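You operate a simulated robot arm through the tools that you are given. There is no shell and no other tool. Be economical: measure what you need, move in short steps, check, and stop when the job is done.

You are at the controls of a simulated robot arm. One attempt, no reset.

JOB
Clear the ladder top, then rub the filler off the plain top step and dust it.
Fine: Purple block on to the grey bench; blue sanding block, then green hand brush, both put back; the ladder stays locked. Drop and damage nothing, leave nothing switched on. Set down upright: green hand brush.
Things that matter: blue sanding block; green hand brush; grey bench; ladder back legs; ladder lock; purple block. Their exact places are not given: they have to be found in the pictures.

It is judged by the outcome, as a careful person would: the job done as asked, and still so three seconds after it is handed in. It fails if anything else is knocked over, pushed out of place, dropped, spilled or broken.

ROBOT AND FRAMES
A 6-joint arm with a two-finger gripper on a trunk, on a base that drives. Base frame: it is fixed to the floor where the robot stands at the start and does not move with it; the origin is under the middle of the robot, x ahead of it, y to its left, z up; the surface under the hand at the start is at about z = 760. Readings come in mm, degrees, newtons and seconds.
With the tool pointing down near the work surface it reaches from about 400 to 840 mm from the robot's upright axis, wherever it stands. Its first joint turns from -166.0 to 166.0 degrees. Places, roughly: grey bench [500, -200, 800]; ladder back legs [100, -1500, 500]; ladder lock [-200, -1300, 700]; purple block [0, -1250, 750]. Payload 1.66 kg.
The tool frame sits at the grasp point between the pads (the TCP): z along the fingers, y along the line on which they close. The tips reach 16 mm beyond it. Largest opening 111 mm; the body of the gripper starts 104 mm behind the TCP.
Orientation is told as [roll, pitch, yaw] about the base's x, y, z axes, in that order, counted from this pose: with the fingers straight down and closing along the base's y, the tool's x points along the base's -x, its y along +y and its z along -z.

CONTROLS
- The arm moves only by the tool nudge_tool. Its argument "plan" is a list of rows, each an object (a shift or turn left out is 0, a gripper value left out holds the last) with "xyz": the shift along the tool's x, y, z in mm, a list of three; "rot": the turn, a rotation vector about the tool's x, y, z in degrees, a list of three; "grip": the finger opening in mm, from 0 to 111. In form: [{"xyz": [tx, ty, tz], "rot": [ax, ay, az], "grip": grip}, ...]. A call has 1 to 20 rows; each row shifts and turns the commanded pose from where the row before left it, along the tool's axes as they then stand. A row lasts 0.2 s, in which the tool goes at most 50 mm and 8.6 degrees; a call with a longer step from one row to the next is refused whole, and so is a gripper value outside its range. A pose out of reach is approached as far as the arm can. The call stops where the force on the tool passes 40 N (or 10 N more than at its start, if that is more) or the arm is blocked; 0.2 s more then pass. The fingers move at their own pace and stop on an object; they squeeze with about 32 N. The grip force told is the motor's: it shows also when the fingers shut on nothing. Time passes only in rows, and 0.2 s behind the last, so rows that do not move let the fingers close. The reply holds the time, the measured pose of the TCP, the force on the tool along the base axes, the opening and the grip force, in the units named above and with some noise, with the torque about the TCP (base axes, N m) and any sound that the robot's microphone picked up.
- Cameras (640 x 400 px; columns grow to the right, rows downward): "scene" is now at [48.6, 162, 1471.8]; the picture's right is [-0.38, -0.93, 0.00], its down [-0.74, 0.30, -0.60] and it looks along [0.55, -0.23, -0.80] (base axes); focal length 248 px, centre (320, 200). "wrist" rides on the gripper at [70, 13, -143] in the tool frame; the picture's right is [-0.19, 0.98, 0.00], its down [-0.87, -0.17, -0.47] and it looks along [-0.46, -0.09, 0.88] (tool axes); focal length 230 px, centre (320, 200).
- camera(camera): a new picture of that camera. It takes no simulated time.
- raise_lower(by): slides the trunk up (or, below 0, down) by that many mm; the arm and the scene camera ride with it, the base frame stays. It gives what a move gives, with no picture.
- steer(legs): drives the robot by 1 to 6 legs, each [ahead, left, turn to the left] in mm, mm and degrees, along the robot's own axes; the way and the turn of a leg run together, so that a leg with both is an arc; at most 1500 mm and 180 degrees a leg. The arm and the cameras ride along, it lands a little off, and it stops where it bumps. It gives what a move gives.
- pan_tilt(pan, tilt): turns the head with the scene camera to pan (to the left, within 120 degrees either way) and tilt (down, from -29 to 69), counted from straight ahead of the robot. It gives what a move gives.
- locate(camera, pixels): for up to 12 pixels [column, row] of the newest picture of that camera ("zoom" is the newest enlarged one), the place [x, y, z] in the base frame of the surface seen there, good to about 2 mm. It takes no simulated time.
- enlarge(camera, box): a new picture of the part [left, top, right, bottom] of that camera's present view, enlarged. It takes no simulated time.
- close_job(): hands the job in; it is judged then, once.

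Go step by step. Measure first, check grasps and placings, and put right what went wrong. The budget is 80 turns and 60 pictures, counting those below and the enlarged ones. Unless the task says otherwise, let go and move clear before handing in, and close with one line.

The tools are called after "Emit:" as name(argument=value, ...) on one line, values as JSON. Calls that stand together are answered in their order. nudge_tool: Moves the arm, as the interface text tells. Its arguments: {"type":"object","properties":{"plan":{"type":"array"}},"required":["plan"]} The other tools are called the same way: raise_lower (by) slides the trunk up or down; steer (legs) drives the base; pan_tilt (pan, tilt) turns the head that bears the scene camera; camera (camera) takes a picture; locate (camera, pixels) gives the place of the surface under pixels of a picture; enlarge (camera, box) takes an enlarged picture of a part of a camera's view; close_job () hands the job in.

At the start:

```text
t: 0.0
position: [291.3, -338.6, 1081.2]
ee_rot: [0.1, 0.0, -0.1]
ft_force: [-0.4, -0.4, 0.0]
moment: [0.0, -0.01, 0.01]
grip_width: 110.8
grip_force: 0.0
trunk travel left (down, up): [-75.0, 515.0]
robot x, y, heading: [-1.1, -1.5, 0.1]
head pan, tilt: [-22.2, 53.2]
```

scene: 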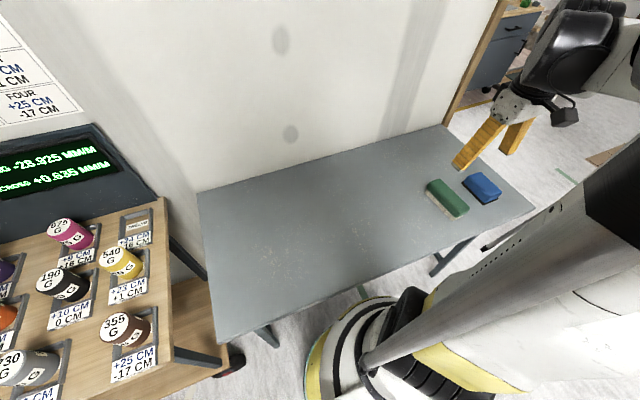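
wrist: 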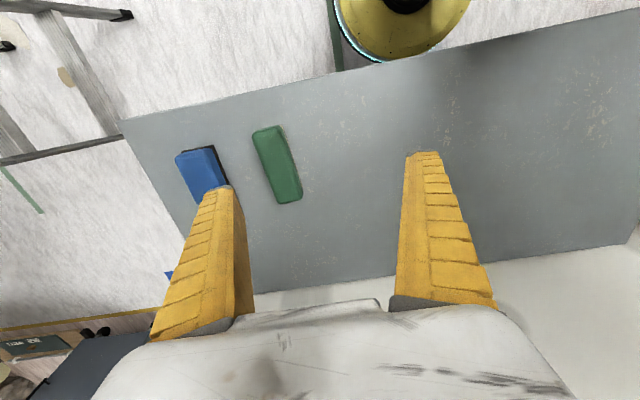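

The bench carries the green brush (~445,197) and the blue block (~482,187). The ladder is out of view to the right, so I turn the head towards it and locate the tools first.

Emit:
locate(camera="scene", pixels=[[432, 182], [461, 213], [445, 195], [470, 182], [494, 192], [480, 183], [198, 194], [220, 338], [447, 127], [532, 207], [350, 220]])

Emit:
pan_tilt(pan=-85, tilt=40)

Emit:
camera(camera="scene")

Emit:
enlarge(camera="wrist", box=[100, 80, 340, 230])

```text
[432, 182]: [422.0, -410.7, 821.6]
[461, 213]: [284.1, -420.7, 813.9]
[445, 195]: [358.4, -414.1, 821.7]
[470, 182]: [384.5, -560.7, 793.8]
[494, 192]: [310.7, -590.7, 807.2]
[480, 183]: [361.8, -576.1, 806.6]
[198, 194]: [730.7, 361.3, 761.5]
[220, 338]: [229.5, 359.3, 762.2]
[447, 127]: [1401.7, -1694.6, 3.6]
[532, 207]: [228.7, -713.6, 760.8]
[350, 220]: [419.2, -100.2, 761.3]
```

```text
t: 1.3
position: [291.8, -339.0, 1080.3]
ee_rot: [0.0, -0.1, 0.0]
ft_force: [-0.6, -0.4, -0.4]
moment: [-0.01, -0.03, 0.03]
grip_width: 111.0
grip_force: 0.1
trunk travel left (down, up): [-75.0, 515.0]
robot x, y, heading: [2.6, -0.9, -0.1]
head pan, tilt: [-85.0, 40.0]
```

```text
57 pictures are left
```

scene: 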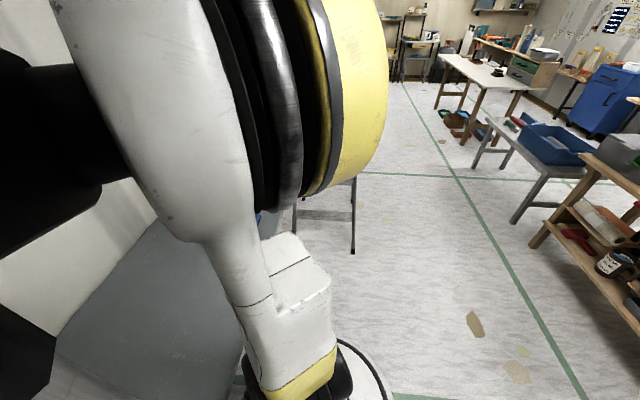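

```text
2.67 times, centred on (220, 155) of wrist
```

zoom: 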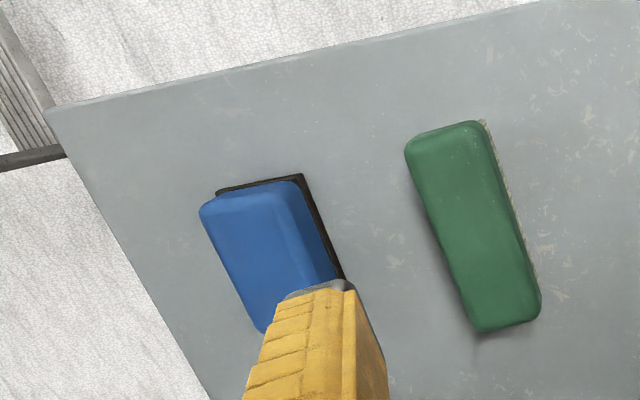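

The arm hides the ladder at about (350,200). I check the floor obstacles and look further back.

Emit:
locate(camera="scene", pixels=[[353, 252], [340, 185], [540, 240], [620, 270], [515, 222], [600, 200], [325, 215]])

Emit:
pan_tilt(pan=-120, tilt=35)

Emit:
camera(camera="scene")

```text
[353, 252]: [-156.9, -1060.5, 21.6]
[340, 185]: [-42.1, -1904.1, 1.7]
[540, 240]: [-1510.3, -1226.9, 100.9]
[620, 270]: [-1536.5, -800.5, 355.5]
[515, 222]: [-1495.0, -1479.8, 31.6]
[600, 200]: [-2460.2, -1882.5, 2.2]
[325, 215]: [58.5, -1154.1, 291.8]
```

```text
t: 2.3
position: [292.4, -339.4, 1078.8]
ee_rot: [0.0, 0.0, 0.0]
ft_force: [0.0, -0.3, -0.4]
moment: [0.04, 0.02, 0.01]
grip_width: 110.8
grip_force: 0.1
trunk travel left (down, up): [-75.0, 515.0]
robot x, y, heading: [-0.6, 0.0, 0.1]
head pan, tilt: [-120.0, 35.0]
```

```text
55 pictures are left
```

scene: 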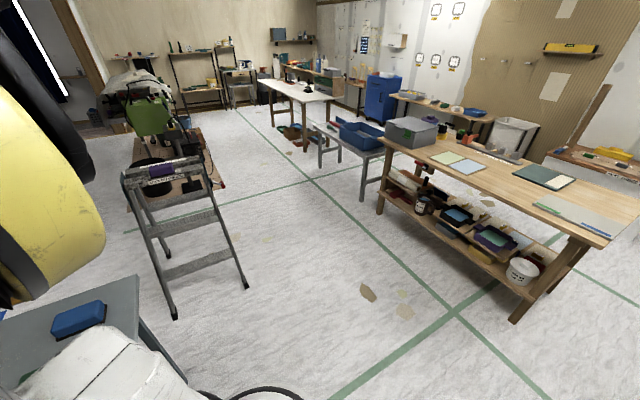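

The ladder stands at (180,220) with the purple block on its top at (160,170). I zoom in and locate it.

Emit:
enlarge(camera="scene", box=[105, 140, 265, 240])

Emit:
enlarge(camera="scene", box=[105, 220, 265, 320])

Emit:
locate(camera="scene", pixels=[[125, 174], [199, 160], [160, 172], [160, 178], [185, 222], [178, 312], [245, 286], [131, 210], [222, 186], [205, 268], [140, 240]])

```text
4.00 times, centred on (185, 190) of scene
```

zoom: 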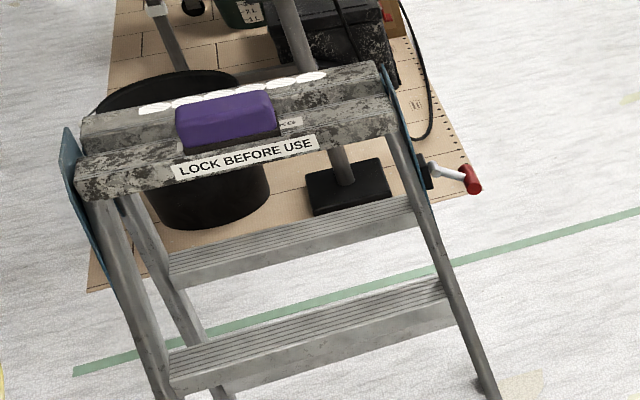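

```text
4.00 times, centred on (185, 270) of scene
```

zoom: 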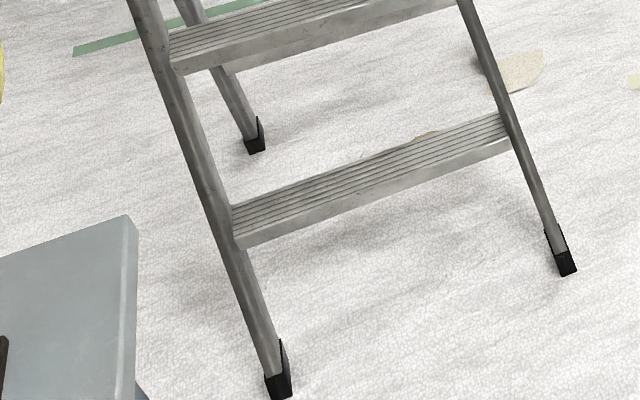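

```text
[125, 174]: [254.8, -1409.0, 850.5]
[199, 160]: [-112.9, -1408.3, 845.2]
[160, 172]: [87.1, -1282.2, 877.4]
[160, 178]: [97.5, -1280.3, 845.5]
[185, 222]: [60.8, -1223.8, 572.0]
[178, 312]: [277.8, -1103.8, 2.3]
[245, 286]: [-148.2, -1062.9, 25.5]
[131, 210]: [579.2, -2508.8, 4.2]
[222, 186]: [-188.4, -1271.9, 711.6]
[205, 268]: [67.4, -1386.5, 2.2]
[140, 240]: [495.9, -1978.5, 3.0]
```

The ladder top is at z≈850, x −113..255, y≈−1410..−1280, with white filler spots beside the purple block. I drive to about (−210,−750), where both bench and ladder are in reach, and turn right.

Emit:
steer(legs=[[-210, 0, 0], [0, -750, 0], [0, 0, -70]])

Emit:
pan_tilt(pan=10, tilt=45)

Emit:
camera(camera="scene")

```text
t: 10.7
position: [-439.1, -1141.4, 1079.0]
ee_rot: [0.0, 0.0, -70.8]
ft_force: [0.0, -0.2, 0.7]
moment: [0.02, 0.02, 0.03]
grip_width: 111.0
grip_force: 0.0
trunk travel left (down, up): [-75.0, 515.0]
robot x, y, heading: [-213.8, -753.1, -70.8]
head pan, tilt: [-120.0, 35.0]
```

```text
t: 12.8
position: [-439.3, -1142.0, 1080.2]
ee_rot: [0.0, 0.0, -70.7]
ft_force: [-0.1, -0.7, -0.2]
moment: [0.01, 0.01, 0.02]
grip_width: 110.6
grip_force: 0.1
trunk travel left (down, up): [-75.0, 515.0]
robot x, y, heading: [-215.5, -753.7, -71.0]
head pan, tilt: [10.0, 45.0]
```

```text
52 pictures are left
```

scene: 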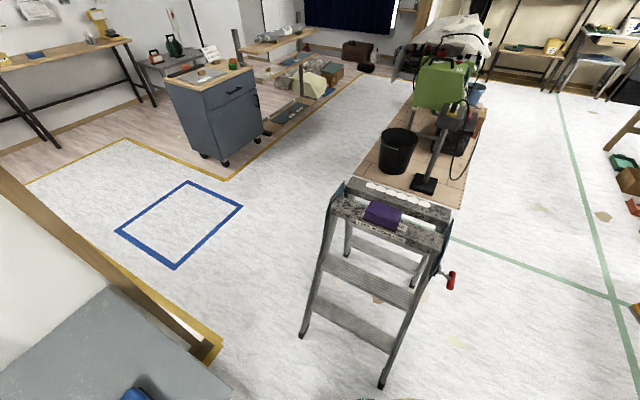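

Clear view of the ladder top (330-455,175-240). I enlarge it for details.

Emit:
enlarge(camera="scene", box=[316, 165, 476, 265])

Emit:
locate(camera="zoom", pixels=[[205, 55], [310, 85], [440, 145], [200, 120], [270, 150], [270, 185], [350, 180], [210, 185], [60, 160], [130, 65], [540, 170], [500, 310]])

```text
4.00 times, centred on (396, 215) of scene
```

zoom: 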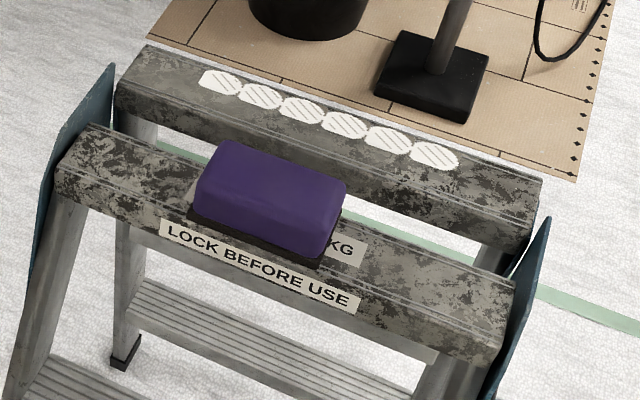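

```text
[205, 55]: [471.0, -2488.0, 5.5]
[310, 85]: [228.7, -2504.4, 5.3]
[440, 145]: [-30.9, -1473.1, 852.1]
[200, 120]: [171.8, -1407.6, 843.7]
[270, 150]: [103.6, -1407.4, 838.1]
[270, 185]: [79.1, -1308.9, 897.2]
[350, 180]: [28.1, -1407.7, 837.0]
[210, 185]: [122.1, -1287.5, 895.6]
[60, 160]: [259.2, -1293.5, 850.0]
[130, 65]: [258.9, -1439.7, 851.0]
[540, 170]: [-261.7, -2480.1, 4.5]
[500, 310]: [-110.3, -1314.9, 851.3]
```

The ladder top is two rails: the front one bears the labels and the purple block. The rear plain one (y≈−1440..−1490) has six hatched filler spots. I shift nearer and raise the trunk a little.

Emit:
steer(legs=[[52, 103, 0]])

Emit:
raise_lower(by=90)

Emit:
enlarge(camera="scene", box=[220, 150, 460, 300])

```text
t: 14.0
position: [-325.5, -1157.1, 1079.7]
ee_rot: [0.1, 0.0, -70.7]
ft_force: [-0.5, 0.0, 0.0]
moment: [-0.01, 0.02, -0.01]
grip_width: 110.9
grip_force: 0.0
trunk travel left (down, up): [-75.0, 515.0]
robot x, y, heading: [-105.0, -770.7, -70.5]
head pan, tilt: [10.0, 45.0]
```

```text
t: 15.3
position: [-326.5, -1158.1, 1168.6]
ee_rot: [0.1, -0.1, -70.8]
ft_force: [-0.4, -0.2, -0.5]
moment: [0.0, -0.02, 0.0]
grip_width: 110.9
grip_force: 0.0
trunk travel left (down, up): [-165.0, 425.0]
robot x, y, heading: [-106.5, -771.9, -70.7]
head pan, tilt: [10.0, 45.0]
```

```text
2.67 times, centred on (340, 225) of scene
```

zoom: 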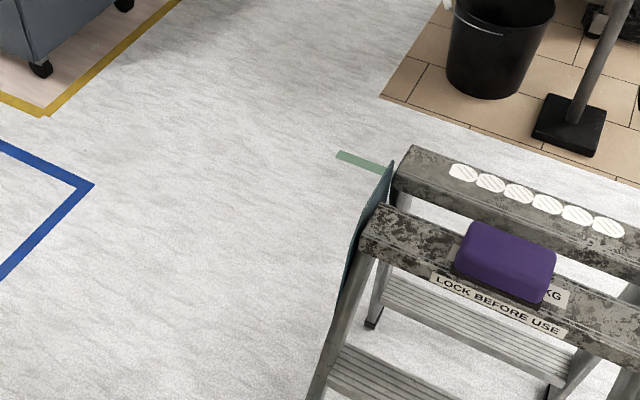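

I take a tighter zoom on the block and filler for measuring.

Emit:
enlarge(camera="scene", box=[360, 190, 520, 290])

```text
4.00 times, centred on (440, 240) of scene
```

zoom: 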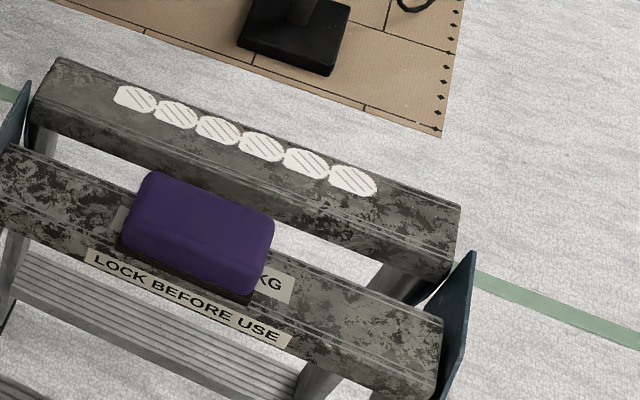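

Emit:
locate(camera="zoom", pixels=[[152, 182], [262, 220], [136, 220], [248, 262], [200, 222], [118, 98], [375, 190], [353, 181], [130, 90], [60, 70], [450, 215], [440, 240]])

Emit:
locate(camera="zoom", pixels=[[10, 155], [435, 325], [245, 290], [125, 240], [20, 200], [137, 100], [300, 260], [420, 330], [240, 145], [245, 170], [240, 160], [345, 165]])

```text
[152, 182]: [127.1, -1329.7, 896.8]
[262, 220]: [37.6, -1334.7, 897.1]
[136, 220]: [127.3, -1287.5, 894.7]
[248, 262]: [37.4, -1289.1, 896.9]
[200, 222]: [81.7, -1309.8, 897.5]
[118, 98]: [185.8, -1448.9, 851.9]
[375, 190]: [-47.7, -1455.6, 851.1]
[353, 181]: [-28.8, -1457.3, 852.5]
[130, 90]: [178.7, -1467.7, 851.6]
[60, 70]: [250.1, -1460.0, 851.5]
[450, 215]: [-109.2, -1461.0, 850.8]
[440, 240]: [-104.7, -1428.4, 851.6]
```

```text
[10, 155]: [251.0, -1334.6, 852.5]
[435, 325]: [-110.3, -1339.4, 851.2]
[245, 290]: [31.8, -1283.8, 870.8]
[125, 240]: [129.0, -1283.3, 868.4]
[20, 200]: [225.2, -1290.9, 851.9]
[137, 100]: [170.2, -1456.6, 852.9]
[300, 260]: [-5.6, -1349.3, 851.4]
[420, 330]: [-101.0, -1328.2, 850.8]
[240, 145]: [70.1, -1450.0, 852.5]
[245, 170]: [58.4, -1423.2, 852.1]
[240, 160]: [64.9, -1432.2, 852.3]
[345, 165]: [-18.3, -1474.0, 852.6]
```

The purple block spans x 32–133, y −1284..−1338, z 852–897. I turn the tool to yaw 0 and go above it.

Emit:
nudge_tool(plan=[{"rot": [0, 0, -7.87], "grip": 95}, {"rot": [0, 0, -7.87]}, {"rot": [0, 0, -7.87]}, {"rot": [0, 0, -7.87]}, {"rot": [0, 0, -7.87]}, {"rot": [0, 0, -7.87]}, {"rot": [0, 0, -7.87]}, {"rot": [0, 0, -7.87]}, {"rot": [0, 0, -7.87]}, {"xyz": [-37.1, -13.9, 0]}, {"xyz": [-37.1, -13.9, 0]}, {"xyz": [-37.1, -13.9, 0]}, {"xyz": [-37.1, -13.9, 0]}, {"xyz": [-37.1, -13.9, 0]}, {"xyz": [-37.1, -13.9, 0]}, {"xyz": [-37.1, -13.9, 0]}, {"xyz": [-37.1, -13.9, 0]}, {"xyz": [-37.1, -13.9, 0]}, {"xyz": [-37.1, -13.9, 0]}, {"xyz": [-37.1, -13.9, 0]}])

Emit:
camera(camera="wrist")

```text
t: 19.5
position: [85.2, -1311.5, 1167.8]
ee_rot: [0.0, 0.1, 0.2]
ft_force: [-0.7, 0.3, 0.8]
moment: [0.01, 0.03, 0.03]
grip_width: 95.7
grip_force: 0.1
trunk travel left (down, up): [-165.0, 425.0]
robot x, y, heading: [-102.0, -765.5, -70.4]
head pan, tilt: [10.0, 45.0]
```

```text
48 pictures are left
```

wrist: 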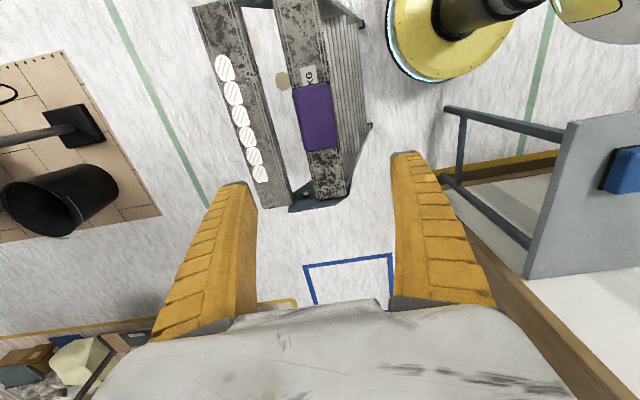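

On target above the block. I descend to z≈875 and close.

Emit:
nudge_tool(plan=[{"xyz": [3, 0, 45]}, {"xyz": [0, 0, 45]}, {"xyz": [0, 0, 45]}, {"xyz": [0, 0, 45]}, {"xyz": [0, 0, 40]}, {"xyz": [0, 0, 35]}, {"xyz": [0, 0, 20]}, {"xyz": [0, 0, 18]}, {}, {"grip": 40}, {}, {}])

Emit:
camera(camera="wrist")

```text
t: 22.1
position: [78.9, -1311.2, 877.5]
ee_rot: [-0.1, -0.1, 0.1]
ft_force: [-0.5, -0.1, 0.1]
moment: [0.01, -0.01, 0.03]
grip_width: 64.4
grip_force: 32.0
trunk travel left (down, up): [-165.0, 425.0]
robot x, y, heading: [-103.6, -770.7, -70.9]
head pan, tilt: [10.0, 45.0]
```

```text
47 pictures are left
```

wrist: 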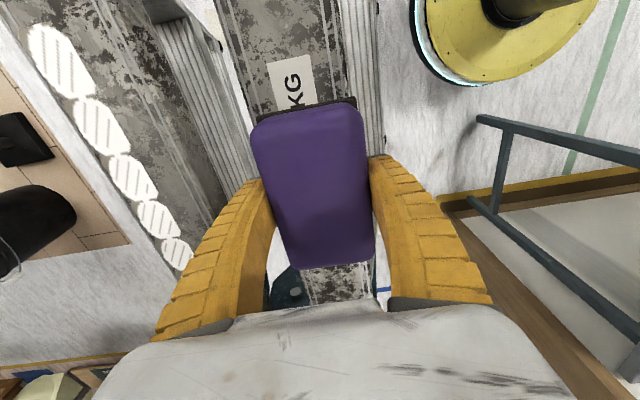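

Held at 64 mm. I lift and swing round, wide of the robot's axis, towards the bench.

Emit:
nudge_tool(plan=[{"xyz": [0, 0, -20]}, {"xyz": [0, 0, -43]}, {"xyz": [0, 0, -43]}, {"xyz": [0, 0, -43]}, {"xyz": [-29.2, 32.8, 0]}, {"xyz": [-29.2, 32.8, 0]}, {"xyz": [-29.2, 32.8, 0]}, {"xyz": [-29.2, 32.8, 0]}, {"xyz": [-29.2, 32.8, 0]}, {"xyz": [-29.2, 32.8, 0]}, {"xyz": [-29.2, 32.8, 0]}, {"xyz": [-29.2, 32.8, 0]}, {"xyz": [-29.2, 32.8, 0]}, {"xyz": [-29.2, 32.8, 0]}, {"xyz": [-29.2, 32.8, 0]}])

Emit:
nudge_tool(plan=[{"xyz": [-5, 43.75, 0]}, {"xyz": [-5, 43.75, 0]}, {"xyz": [-5, 43.75, 0]}, {"xyz": [-5, 43.75, 0]}, {"xyz": [-5, 43.75, 0]}, {"xyz": [-5, 43.75, 0]}, {"xyz": [-5, 43.75, 0]}, {"xyz": [-5, 43.75, 0]}, {"xyz": [8.9, 41, 0]}, {"xyz": [8.9, 41, 0]}, {"xyz": [8.9, 41, 0]}, {"xyz": [8.9, 41, 0]}, {"xyz": [8.9, 41, 0]}, {"xyz": [8.9, 41, 0]}, {"xyz": [8.9, 41, 0]}, {"xyz": [8.9, 41, 0]}, {"xyz": [8.9, 41, 0]}, {}])

Emit:
camera(camera="wrist")

```text
t: 25.3
position: [401.5, -947.2, 1027.2]
ee_rot: [0.0, 0.0, 0.1]
ft_force: [0.9, -0.6, 1.1]
moment: [-0.01, 0.01, 0.02]
grip_width: 42.4
grip_force: 1.6
trunk travel left (down, up): [-165.0, 425.0]
robot x, y, heading: [-102.4, -767.4, -70.6]
head pan, tilt: [10.0, 45.0]
```

```text
t: 26.7
position: [442.7, -779.9, 1022.2]
ee_rot: [0.0, -0.1, -9.3]
ft_force: [0.2, -0.1, -1.0]
moment: [0.02, -0.02, -0.01]
grip_width: 42.6
grip_force: 1.7
trunk travel left (down, up): [-165.0, 425.0]
robot x, y, heading: [-107.3, -768.7, -70.7]
head pan, tilt: [10.0, 45.0]
stopped in row 7: the arm was blocked; the commanded pose is now the measured one
```

```text
46 pictures are left
```

wrist: 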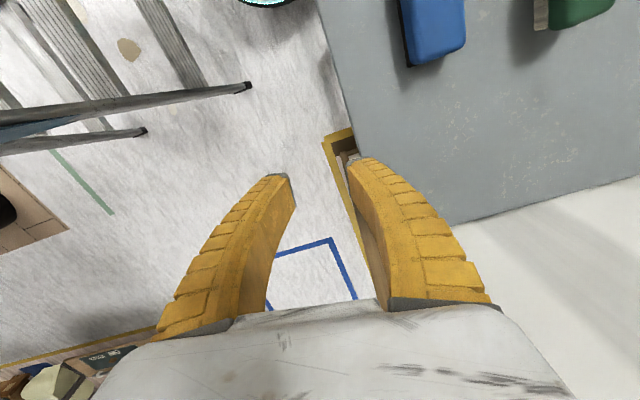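

The gripper closed to 42 mm with no force: the block slipped out. I look where it is before anything else.

Emit:
enlarge(camera="scene", box=[320, 150, 560, 300])

```text
2.67 times, centred on (440, 225) of scene
```

zoom: 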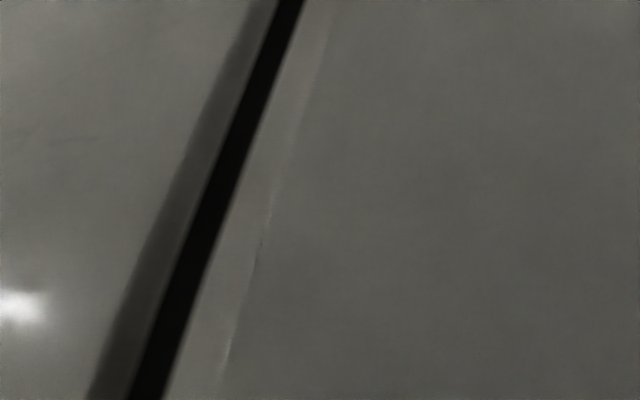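

The arm blocks the scene camera. I retrace towards the ladder, staying high, and straighten the yaw.

Emit:
nudge_tool(plan=[{"xyz": [5, -42, -20]}, {"xyz": [5, -42, -20], "rot": [0, 0, -4.6]}, {"xyz": [5, -42, -20], "rot": [0, 0, -4.7]}, {"xyz": [5, -42, -20]}, {"xyz": [29.2, -32.8, -10]}, {"xyz": [29.2, -32.8, -10]}, {"xyz": [29.2, -32.8, -10]}, {"xyz": [29.2, -32.8, -10]}, {"xyz": [29.2, -32.8, 0]}, {"xyz": [29.2, -32.8, 0]}, {"xyz": [29.2, -32.8, 0]}, {"xyz": [29.2, -32.8, 0]}, {"xyz": [29.2, -32.8, 0]}, {"xyz": [29.2, -32.8, 0]}, {"xyz": [29.2, -32.8, 0], "grip": 95}])

Emit:
camera(camera="scene")

Emit:
camera(camera="wrist")

```text
t: 29.9
position: [84.2, -1305.1, 1143.5]
ee_rot: [0.2, 0.0, 0.6]
ft_force: [-0.5, -0.1, -0.2]
moment: [0.03, 0.06, 0.03]
grip_width: 95.8
grip_force: 0.0
trunk travel left (down, up): [-165.0, 425.0]
robot x, y, heading: [-101.1, -773.5, -70.7]
head pan, tilt: [10.0, 45.0]
```

```text
44 pictures are left
```

scene: 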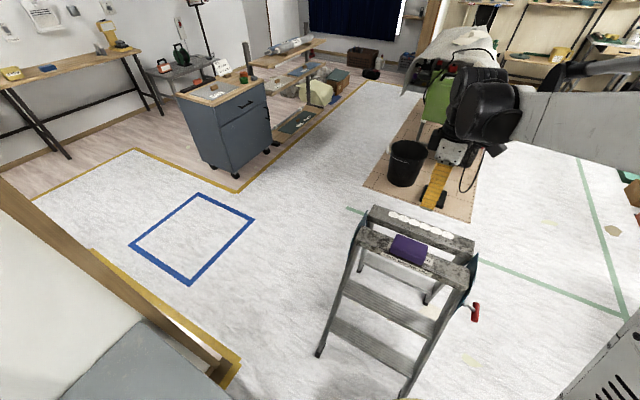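

```text
43 pictures are left
```

wrist: 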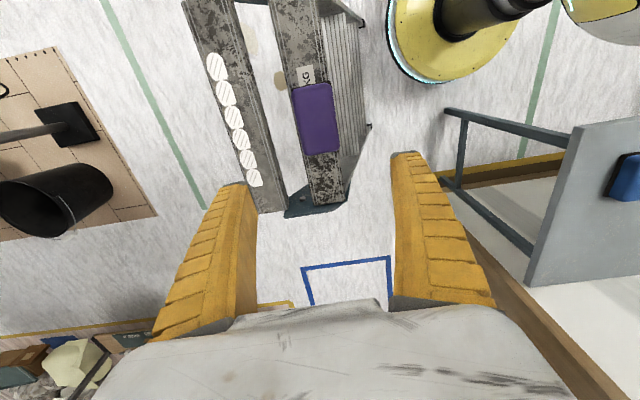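

The block is still on the front rail (405,248); it just slid out of the fingers. I zoom in on its shape and position.

Emit:
enlarge(camera="scene", box=[376, 225, 440, 265])

Emit:
locate(camera="zoom", pixels=[[145, 160], [200, 100], [480, 200], [470, 270], [120, 215], [440, 350], [120, 240], [440, 370], [310, 180], [280, 270], [180, 250], [430, 330]])

Emit:
enlarge(camera="wrist", box=[276, 65, 356, 115])

```text
10.00 times, centred on (408, 245) of scene
```

zoom: 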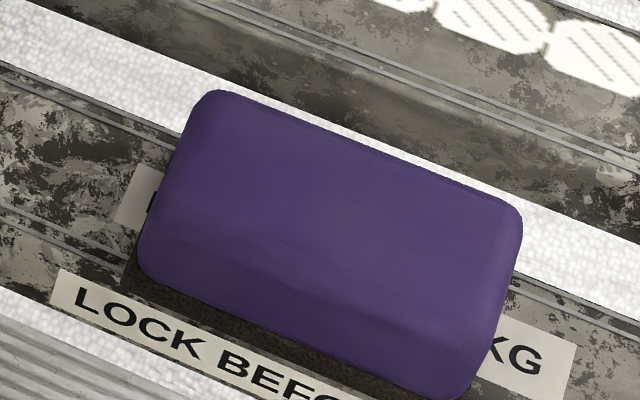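

```text
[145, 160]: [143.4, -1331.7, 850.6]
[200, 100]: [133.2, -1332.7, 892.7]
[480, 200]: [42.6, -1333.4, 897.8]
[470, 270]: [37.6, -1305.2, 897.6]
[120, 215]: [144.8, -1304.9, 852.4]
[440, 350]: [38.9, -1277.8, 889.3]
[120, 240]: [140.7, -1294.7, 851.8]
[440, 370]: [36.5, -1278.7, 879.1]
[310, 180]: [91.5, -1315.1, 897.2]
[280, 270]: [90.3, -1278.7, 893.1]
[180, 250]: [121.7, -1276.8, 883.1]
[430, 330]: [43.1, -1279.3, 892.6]
```

```text
8.00 times, centred on (316, 90) of wrist
```

zoom: 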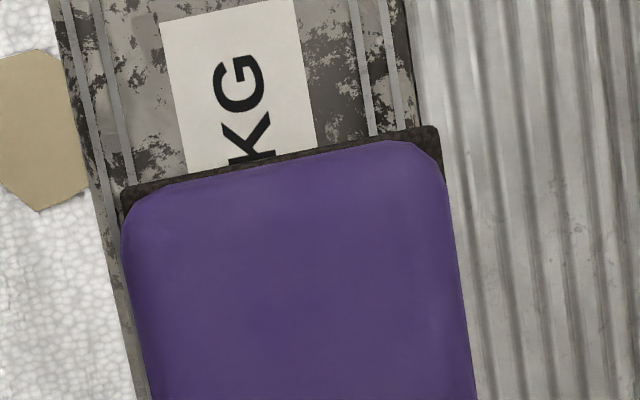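

The block lies at x 35–137, y −1278..−1341. I re-grip lower (z≈870) with full squeeze and lift slowly, watching the grip.

Emit:
nudge_tool(plan=[{"xyz": [-2, -5, 45]}, {"xyz": [0, 0, 45]}, {"xyz": [0, 0, 45]}, {"xyz": [0, 0, 45]}, {"xyz": [0, 0, 40]}, {"xyz": [0, 0, 30]}, {"xyz": [0, 0, 15]}, {"xyz": [0, 0, 9]}, {}, {"grip": 0}, {}, {}, {}])

Emit:
nudge_tool(plan=[{"xyz": [0, 0, -2]}, {"xyz": [0, 0, -2]}, {"xyz": [0, 0, -2]}, {"xyz": [0, 0, -2]}, {}])

Emit:
enlarge(camera="scene", box=[344, 195, 472, 275])

```text
t: 32.7
position: [90.0, -1308.7, 869.9]
ee_rot: [-0.1, 0.1, 0.6]
ft_force: [0.6, -0.3, 0.0]
moment: [0.03, -0.06, 0.03]
grip_width: 64.3
grip_force: 32.2
trunk travel left (down, up): [-165.0, 425.0]
robot x, y, heading: [-104.4, -771.3, -70.5]
head pan, tilt: [10.0, 45.0]
```

```text
t: 33.9
position: [90.1, -1308.7, 877.2]
ee_rot: [0.1, 0.0, 0.5]
ft_force: [0.2, -0.2, -0.8]
moment: [-0.02, -0.03, -0.03]
grip_width: 63.9
grip_force: 32.2
trunk travel left (down, up): [-165.0, 425.0]
robot x, y, heading: [-100.6, -770.8, -70.5]
head pan, tilt: [10.0, 45.0]
```

```text
5.00 times, centred on (408, 235) of scene
```

zoom: 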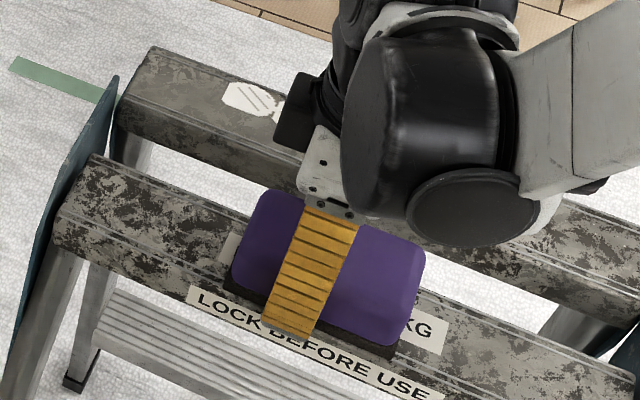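

The force shows no clear weight. I check the block's height and lift a bit more.

Emit:
locate(camera="zoom", pixels=[[390, 260], [265, 225], [280, 240], [375, 290]])

Emit:
nudge_tool(plan=[{"xyz": [0, 0, -2]}, {"xyz": [0, 0, -2]}, {"xyz": [0, 0, -2]}, {"xyz": [0, 0, -2]}, {}])

Emit:
enlarge(camera="scene", box=[344, 195, 472, 275])

Emit:
locate(camera="zoom", pixels=[[390, 260], [265, 225], [280, 240], [375, 290]])

```text
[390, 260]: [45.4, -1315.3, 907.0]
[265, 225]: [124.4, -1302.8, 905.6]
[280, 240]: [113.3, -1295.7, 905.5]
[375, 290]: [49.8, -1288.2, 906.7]
```

```text
t: 35.1
position: [92.0, -1307.2, 884.6]
ee_rot: [0.1, 0.0, 0.6]
ft_force: [0.6, 0.8, -1.9]
moment: [0.03, -0.01, 0.02]
grip_width: 64.3
grip_force: 31.7
trunk travel left (down, up): [-165.0, 425.0]
robot x, y, heading: [-107.4, -770.2, -70.7]
head pan, tilt: [10.0, 45.0]
```

```text
5.00 times, centred on (408, 235) of scene
```

zoom: 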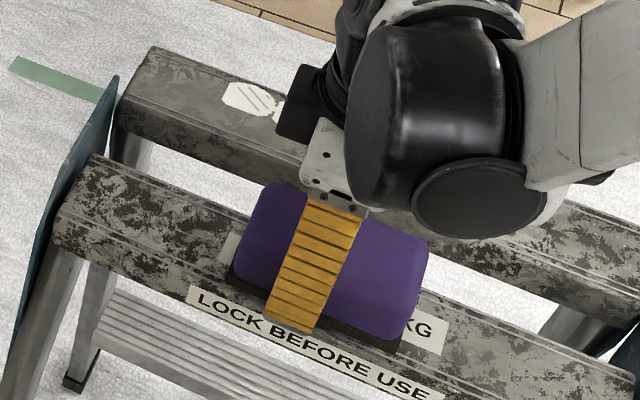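

```text
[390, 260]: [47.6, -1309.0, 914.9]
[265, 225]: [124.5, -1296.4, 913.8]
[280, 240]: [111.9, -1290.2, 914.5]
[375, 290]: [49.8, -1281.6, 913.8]
```

The block is lifting with the gripper (top now 914), and 64 mm holds. Swinging joint 1 to +70° earlier ran into the head mast, so this time I'll turn the base. I lift gently first.

Emit:
nudge_tool(plan=[{"xyz": [0, 0, -5]}, {"xyz": [0, 0, -10]}, {"xyz": [0, 0, -15]}, {"xyz": [0, 0, -15]}, {"xyz": [0, 0, -15]}, {"xyz": [0, 0, -15]}, {"xyz": [0, 0, -15]}, {"xyz": [0, 0, -15]}, {"xyz": [0, 0, -10]}, {"xyz": [0, 0, -5]}, {}])

Emit:
camera(camera="wrist")

```text
t: 37.5
position: [90.4, -1307.9, 1005.4]
ee_rot: [-0.1, 0.0, 0.6]
ft_force: [0.2, 0.0, -2.7]
moment: [-0.01, -0.03, -0.02]
grip_width: 64.3
grip_force: 31.7
trunk travel left (down, up): [-165.0, 425.0]
robot x, y, heading: [-103.7, -768.5, -70.9]
head pan, tilt: [10.0, 45.0]
```

```text
38 pictures are left
```

wrist: 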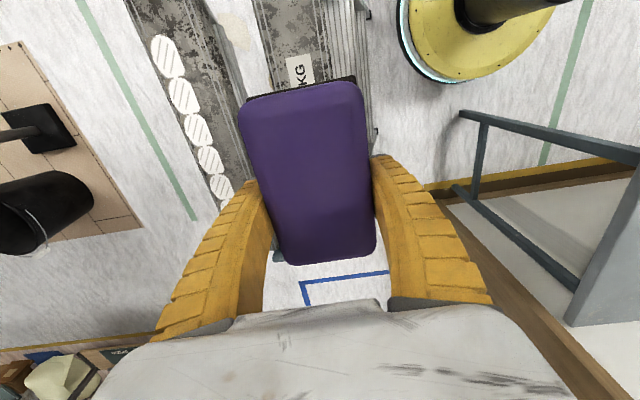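

Held securely. I turn the base left by about 121° so the arm faces the bench.

Emit:
steer(legs=[[0, 0, 60], [0, 0, 61]])

Emit:
pan_tilt(pan=-5, tilt=50)

Emit:
camera(camera="scene")

```text
t: 43.2
position: [257.6, -327.9, 1005.6]
ee_rot: [0.0, 0.0, 121.5]
ft_force: [0.2, -0.8, -1.9]
moment: [-0.01, 0.01, 0.01]
grip_width: 64.5
grip_force: 31.8
trunk travel left (down, up): [-165.0, 425.0]
robot x, y, heading: [-106.3, -770.3, 50.2]
head pan, tilt: [10.0, 45.0]
```

```text
t: 44.0
position: [258.2, -328.8, 1005.4]
ee_rot: [0.0, 0.0, 121.6]
ft_force: [-0.6, 0.3, -1.3]
moment: [0.01, 0.04, -0.02]
grip_width: 64.2
grip_force: 32.1
trunk travel left (down, up): [-165.0, 425.0]
robot x, y, heading: [-105.4, -773.4, 50.1]
head pan, tilt: [-5.0, 50.0]
```

```text
37 pictures are left
```

scene: 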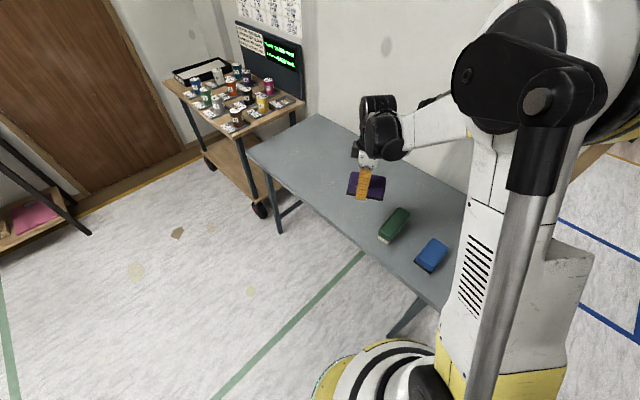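

Great view: the bench is clear above the green brush. I move the block to about (355,−215) and lower to z≈800.

Emit:
nudge_tool(plan=[{"xyz": [-3.3, -10.2, 0]}, {"xyz": [-6.64, -20.3, 0]}, {"xyz": [-6.64, -20.3, 0]}, {"xyz": [-6.64, -20.3, 0]}, {"xyz": [-6.64, -20.3, 0]}, {"xyz": [-6.64, -20.3, 0]}, {"xyz": [-6.64, -20.3, 0]}, {"xyz": [-3.3, -10.2, 0]}, {"xyz": [0, 0, 15]}, {"xyz": [0, 0, 25]}, {"xyz": [0, 0, 25]}, {"xyz": [0, 0, 25]}, {"xyz": [0, 0, 25]}, {"xyz": [0, 0, 25]}, {"xyz": [0, 0, 25]}, {"xyz": [0, 0, 25]}, {"xyz": [0, 0, 15]}, {}])

Emit:
enlarge(camera="scene", box=[330, 140, 490, 240])

```text
t: 47.8
position: [354.8, -213.9, 800.4]
ee_rot: [-0.1, 0.0, 121.5]
ft_force: [-0.2, 0.7, -2.2]
moment: [-0.02, 0.01, 0.0]
grip_width: 64.3
grip_force: 32.1
trunk travel left (down, up): [-165.0, 425.0]
robot x, y, heading: [-102.3, -770.4, 50.1]
head pan, tilt: [-5.0, 50.0]
```

```text
4.00 times, centred on (410, 190) of scene
```

zoom: 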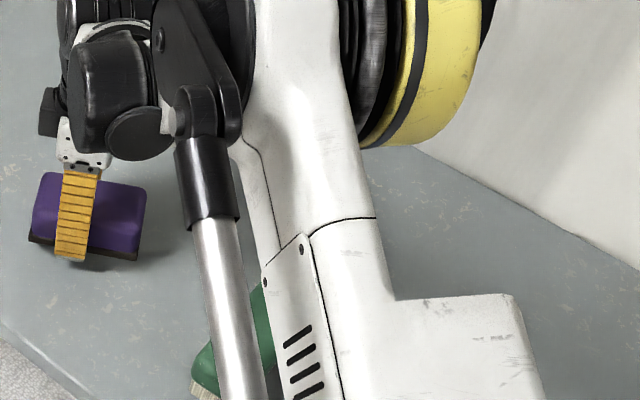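

Near the surface. I lower in small steps to contact.

Emit:
nudge_tool(plan=[{"xyz": [0, 0, 8]}, {"xyz": [0, 0, 6]}, {"xyz": [0, 0, 4]}, {"xyz": [0, 0, 2]}, {}])

Emit:
enlarge(camera="scene", box=[320, 170, 384, 210])

Emit:
locate(camera="zoom", pixels=[[100, 180], [380, 200], [140, 150], [360, 230], [350, 300]])

```text
t: 49.0
position: [354.2, -213.9, 780.8]
ee_rot: [0.0, 0.0, 121.6]
ft_force: [-0.4, 1.8, -0.2]
moment: [0.0, 0.0, 0.0]
grip_width: 64.3
grip_force: 31.5
trunk travel left (down, up): [-165.0, 425.0]
robot x, y, heading: [-102.6, -769.7, 50.4]
head pan, tilt: [-5.0, 50.0]
```

```text
10.00 times, centred on (352, 190) of scene
```

zoom: 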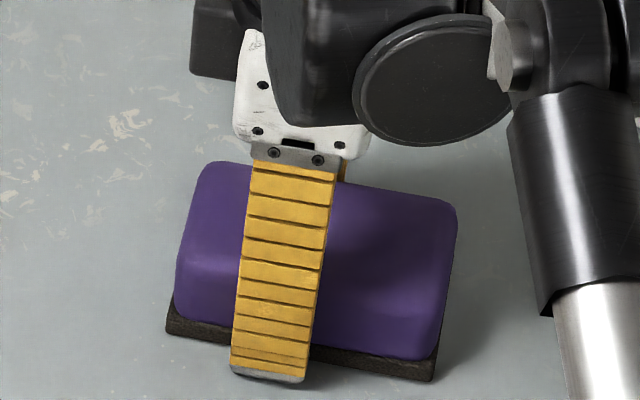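

```text
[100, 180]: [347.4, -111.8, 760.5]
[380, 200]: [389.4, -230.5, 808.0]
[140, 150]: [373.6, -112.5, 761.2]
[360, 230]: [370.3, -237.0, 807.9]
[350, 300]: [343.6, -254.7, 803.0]
```

The top reads 808, so about 1 mm remains. I lower 2 mm, release and lift away.

Emit:
nudge_tool(plan=[{"xyz": [0, 0, 1]}, {"xyz": [0, 0, 0.7]}, {}, {"grip": 70}, {"grip": 95}, {}, {"xyz": [0, 0, -20]}, {"xyz": [0, 0, -40]}, {"xyz": [0, 0, -45]}, {"xyz": [0, 0, -45]}, {}])

Emit:
camera(camera="wrist")

```text
t: 51.4
position: [353.2, -212.3, 927.6]
ee_rot: [-0.1, 0.0, 121.6]
ft_force: [0.0, -0.1, -0.2]
moment: [0.01, -0.01, 0.0]
grip_width: 96.0
grip_force: 0.7
trunk travel left (down, up): [-165.0, 425.0]
robot x, y, heading: [-102.8, -771.2, 50.0]
head pan, tilt: [-5.0, 50.0]
```

```text
34 pictures are left
```

wrist: 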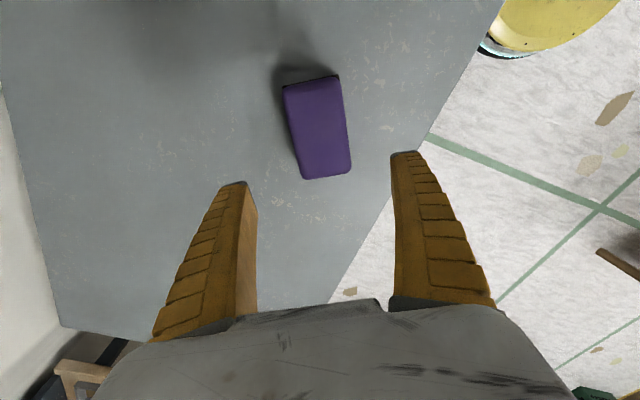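

The purple block stands on the bench. I turn the tool to yaw 0 and move over towards the blue block.

Emit:
nudge_tool(plan=[{"xyz": [0, 0, -10], "rot": [0, 0, 8.1]}, {"xyz": [0, 0, -10], "rot": [0, 0, 8.1]}, {"xyz": [0, 0, -10], "rot": [0, 0, 8.1]}, {"xyz": [0, 0, -10], "rot": [0, 0, 8.1]}, {"xyz": [0, 0, -10], "rot": [0, 0, 8.1]}, {"xyz": [0, 0, -10], "rot": [0, 0, 8.1]}, {"xyz": [0, 0, -10], "rot": [0, 0, 8.1]}, {"rot": [0, 0, 8.1]}, {"rot": [0, 0, 8.1]}, {"rot": [0, 0, 8.1]}, {"rot": [0, 0, 8.1]}, {"rot": [0, 0, 8.1]}, {"rot": [0, 0, 8.1]}, {"rot": [0, 0, 8.1]}, {"rot": [0, 0, 8.1]}])

Emit:
nudge_tool(plan=[{"xyz": [-10, -38, 0]}, {"xyz": [-10, -38, 0]}, {"xyz": [-10, -38, 0]}, {"xyz": [-10, -38, 0]}, {"xyz": [-10, -38, 0]}, {"xyz": [-10, -38, 0]}, {"xyz": [-10, -38, 0]}, {}])

Emit:
camera(camera="wrist")

```text
t: 54.6
position: [354.7, -215.1, 999.7]
ee_rot: [-0.1, 0.0, -0.2]
ft_force: [0.2, 0.7, 0.0]
moment: [0.03, 0.0, -0.02]
grip_width: 95.7
grip_force: 0.3
trunk travel left (down, up): [-165.0, 425.0]
robot x, y, heading: [-101.4, -770.2, 50.2]
head pan, tilt: [-5.0, 50.0]
```

```text
t: 56.4
position: [427.5, -481.3, 998.0]
ee_rot: [0.0, 0.1, 0.1]
ft_force: [-0.5, 0.0, -0.6]
moment: [0.01, 0.04, 0.01]
grip_width: 96.0
grip_force: 0.4
trunk travel left (down, up): [-165.0, 425.0]
robot x, y, heading: [-104.1, -769.1, 50.3]
head pan, tilt: [-5.0, 50.0]
```

```text
33 pictures are left
```

wrist: 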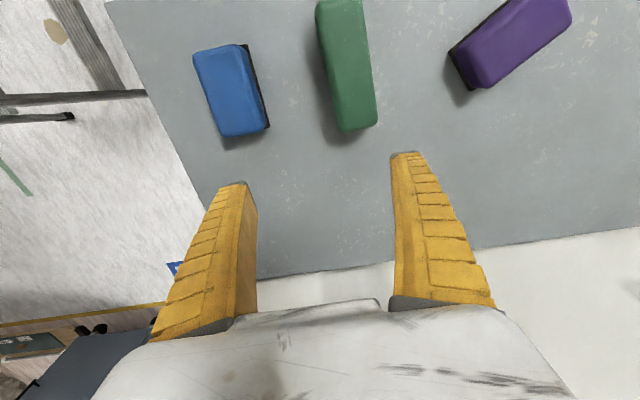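

Blue (230,90) and green (348,65) are both in view. I enlarge and locate corners to record their original places.

Emit:
enlarge(camera="wrist", box=[176, 0, 400, 140])

Emit:
locate(camera="wrist", pixels=[[200, 54], [235, 47], [222, 132], [262, 124], [228, 90], [267, 122], [320, 8], [360, 8], [343, 126], [374, 120], [348, 60], [212, 95]])

```text
2.86 times, centred on (288, 70) of wrist
```

zoom: 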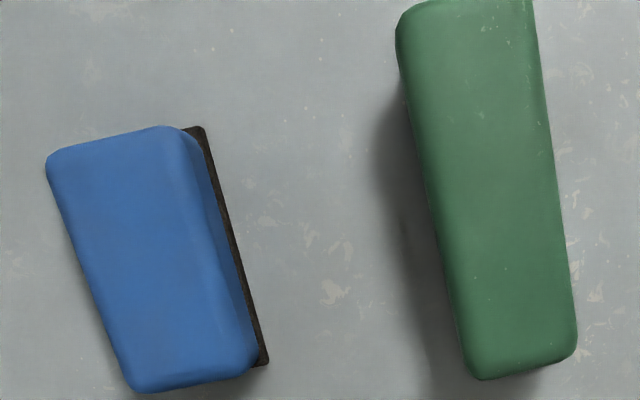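

```text
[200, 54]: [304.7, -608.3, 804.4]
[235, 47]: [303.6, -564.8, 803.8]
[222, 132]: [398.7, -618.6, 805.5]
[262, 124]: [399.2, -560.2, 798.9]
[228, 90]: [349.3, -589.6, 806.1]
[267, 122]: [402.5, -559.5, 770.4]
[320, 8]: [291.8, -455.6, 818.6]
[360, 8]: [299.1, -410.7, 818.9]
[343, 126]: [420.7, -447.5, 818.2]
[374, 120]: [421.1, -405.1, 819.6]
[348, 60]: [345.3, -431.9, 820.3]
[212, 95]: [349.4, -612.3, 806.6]
```

Emit:
locate(camera="zoom", pixels=[[60, 180], [120, 360], [160, 135], [70, 155], [145, 380], [245, 360], [206, 130], [266, 362], [90, 270], [215, 250], [190, 180], [228, 320]])

Emit:
locate(camera="zoom", pixels=[[405, 60], [460, 330], [540, 60], [570, 320], [480, 370], [565, 352], [430, 200], [555, 200], [415, 10], [490, 200], [580, 345], [530, 5]])

```text
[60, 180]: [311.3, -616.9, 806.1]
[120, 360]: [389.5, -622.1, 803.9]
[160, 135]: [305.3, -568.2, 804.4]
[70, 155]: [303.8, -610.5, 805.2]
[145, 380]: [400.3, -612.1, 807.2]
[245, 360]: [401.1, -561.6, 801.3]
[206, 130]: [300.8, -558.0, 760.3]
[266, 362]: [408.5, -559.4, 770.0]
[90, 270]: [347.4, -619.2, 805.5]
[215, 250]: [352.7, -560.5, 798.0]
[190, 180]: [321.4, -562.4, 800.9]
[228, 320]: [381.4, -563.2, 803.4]
```

```text
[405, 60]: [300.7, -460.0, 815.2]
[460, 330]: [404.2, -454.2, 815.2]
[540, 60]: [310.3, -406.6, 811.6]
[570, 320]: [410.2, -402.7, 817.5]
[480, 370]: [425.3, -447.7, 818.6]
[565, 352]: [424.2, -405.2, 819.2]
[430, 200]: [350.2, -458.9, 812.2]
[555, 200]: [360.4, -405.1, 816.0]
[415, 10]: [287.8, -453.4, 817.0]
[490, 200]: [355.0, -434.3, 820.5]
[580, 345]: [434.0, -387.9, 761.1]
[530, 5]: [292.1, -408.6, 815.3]
```

Blue: centre (352,−591), x 302–403, near yaw −2. Green: centre (356,−431), 145×58, top 820, near yaw +2.5. I go down on the blue block and grip it.

Emit:
nudge_tool(plan=[{"xyz": [19, -27.5, 0], "rot": [0, 0, 2]}, {"xyz": [19, -27.5, 0]}, {"xyz": [19, -27.5, 0]}, {"xyz": [21, -28, 0]}, {}, {"xyz": [0, 0, 40]}, {"xyz": [0, 0, 40]}, {"xyz": [0, 0, 40]}, {"xyz": [0, 0, 30]}, {"xyz": [0, 0, 30]}, {"xyz": [0, 0, 20]}, {"xyz": [0, 0, 15]}, {}])

Emit:
camera(camera="wrist")

```text
t: 59.2
position: [366.0, -580.2, 802.4]
ee_rot: [0.0, 0.2, -1.9]
ft_force: [0.9, 0.3, 0.0]
moment: [-0.01, 0.0, 0.02]
grip_width: 95.8
grip_force: 0.1
out of reach, approached as far as the arm can: row 10, 11, 12
trunk travel left (down, up): [-165.0, 425.0]
robot x, y, heading: [-104.3, -768.3, 50.1]
head pan, tilt: [-5.0, 50.0]
```

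```text
31 pictures are left
```

wrist: 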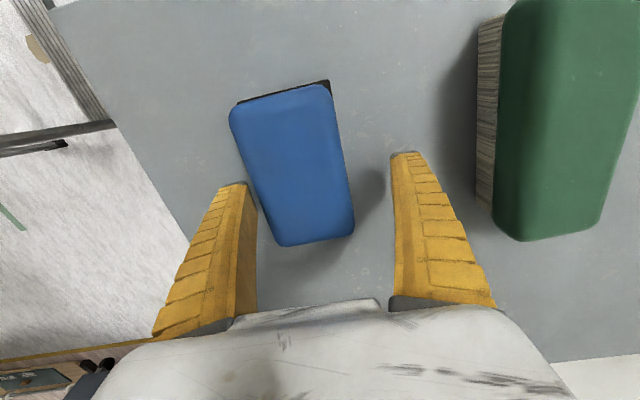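

The pose is too close for the raised trunk. I rise, lower the trunk by 85, and try again.

Emit:
nudge_tool(plan=[{"xyz": [0, 0, -40]}, {"xyz": [0, 0, -40]}, {"xyz": [0, 0, -40]}, {}])

Emit:
raise_lower(by=-90)

```text
t: 60.2
position: [367.4, -579.4, 920.9]
ee_rot: [0.1, 0.0, -1.9]
ft_force: [-0.3, -0.2, -0.4]
moment: [0.03, -0.01, 0.02]
grip_width: 95.8
grip_force: 0.4
trunk travel left (down, up): [-165.0, 425.0]
robot x, y, heading: [-105.8, -771.2, 50.3]
head pan, tilt: [-5.0, 50.0]
```

```text
t: 61.5
position: [366.8, -580.7, 830.0]
ee_rot: [0.0, -0.1, -1.9]
ft_force: [0.4, 0.2, 0.3]
moment: [-0.01, -0.01, 0.0]
grip_width: 95.8
grip_force: 0.5
trunk travel left (down, up): [-75.0, 515.0]
robot x, y, heading: [-101.8, -771.0, 50.0]
head pan, tilt: [-5.0, 50.0]
```

Now shift to the block's centre, lower to z≈780 and grip.

Emit:
nudge_tool(plan=[{"xyz": [14.5, -10.5, 0]}, {"xyz": [0, 0, 20]}, {"xyz": [0, 0, 20]}, {"xyz": [0, 0, 10]}, {}, {"grip": 0}, {}, {}, {}])

Emit:
camera(camera="wrist")

```text
t: 63.5
position: [352.6, -589.8, 781.4]
ee_rot: [0.0, 0.1, -2.0]
ft_force: [0.2, 0.2, 0.0]
moment: [0.02, 0.04, 0.01]
grip_width: 64.3
grip_force: 32.2
trunk travel left (down, up): [-75.0, 515.0]
robot x, y, heading: [-103.4, -770.5, 50.0]
head pan, tilt: [-5.0, 50.0]
```

```text
30 pictures are left
```

wrist: 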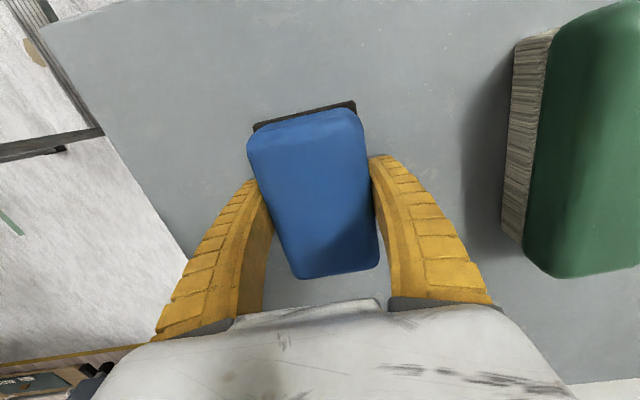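

Gripped at 64.3 mm. I lift slowly, then check.

Emit:
nudge_tool(plan=[{"xyz": [0, 0, -2]}, {"xyz": [0, 0, -3]}, {"xyz": [0, 0, -5]}, {"xyz": [0, 0, -10]}, {"xyz": [0, 0, -15]}, {"xyz": [0, 0, -15]}, {"xyz": [0, 0, -15]}, {"xyz": [0, 0, -15]}, {"xyz": [0, 0, -15]}, {"xyz": [0, 0, -15]}, {"xyz": [0, 0, -10]}, {"xyz": [0, 0, -5]}, {}])

Emit:
raise_lower(by=90)

Emit:
steer(legs=[[0, 0, -60], [0, 0, -60]])

Emit:
pan_tilt(pan=10, tilt=45)

Emit:
camera(camera="scene")

```text
t: 66.2
position: [352.7, -591.1, 906.0]
ee_rot: [0.0, 0.0, -1.9]
ft_force: [0.1, 0.1, -1.0]
moment: [0.01, -0.01, -0.01]
grip_width: 64.7
grip_force: 31.3
trunk travel left (down, up): [-75.0, 515.0]
robot x, y, heading: [-104.7, -771.8, 50.2]
head pan, tilt: [-5.0, 50.0]
```

```text
t: 67.5
position: [352.3, -590.7, 996.3]
ee_rot: [0.0, 0.1, -1.9]
ft_force: [-0.2, 0.4, -1.6]
moment: [0.01, 0.03, 0.01]
grip_width: 64.5
grip_force: 32.3
trunk travel left (down, up): [-165.0, 425.0]
robot x, y, heading: [-107.1, -774.3, 50.1]
head pan, tilt: [-5.0, 50.0]
```

```text
t: 73.2
position: [-172.4, -1255.1, 996.6]
ee_rot: [0.0, -0.1, -121.5]
ft_force: [0.5, 0.9, -2.3]
moment: [0.07, -0.03, 0.0]
grip_width: 64.5
grip_force: 31.9
trunk travel left (down, up): [-165.0, 425.0]
robot x, y, heading: [-100.1, -767.9, -69.3]
head pan, tilt: [-5.0, 50.0]
```

```text
t: 74.0
position: [-173.3, -1255.0, 996.6]
ee_rot: [0.0, 0.0, -121.6]
ft_force: [0.2, 0.3, -1.3]
moment: [0.0, -0.01, 0.01]
grip_width: 64.4
grip_force: 32.0
trunk travel left (down, up): [-165.0, 425.0]
robot x, y, heading: [-100.2, -771.1, -69.2]
head pan, tilt: [10.0, 45.0]
```

```text
29 pictures are left
```

scene: 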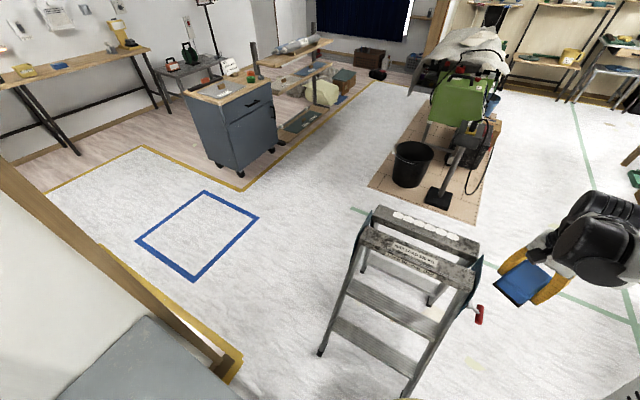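

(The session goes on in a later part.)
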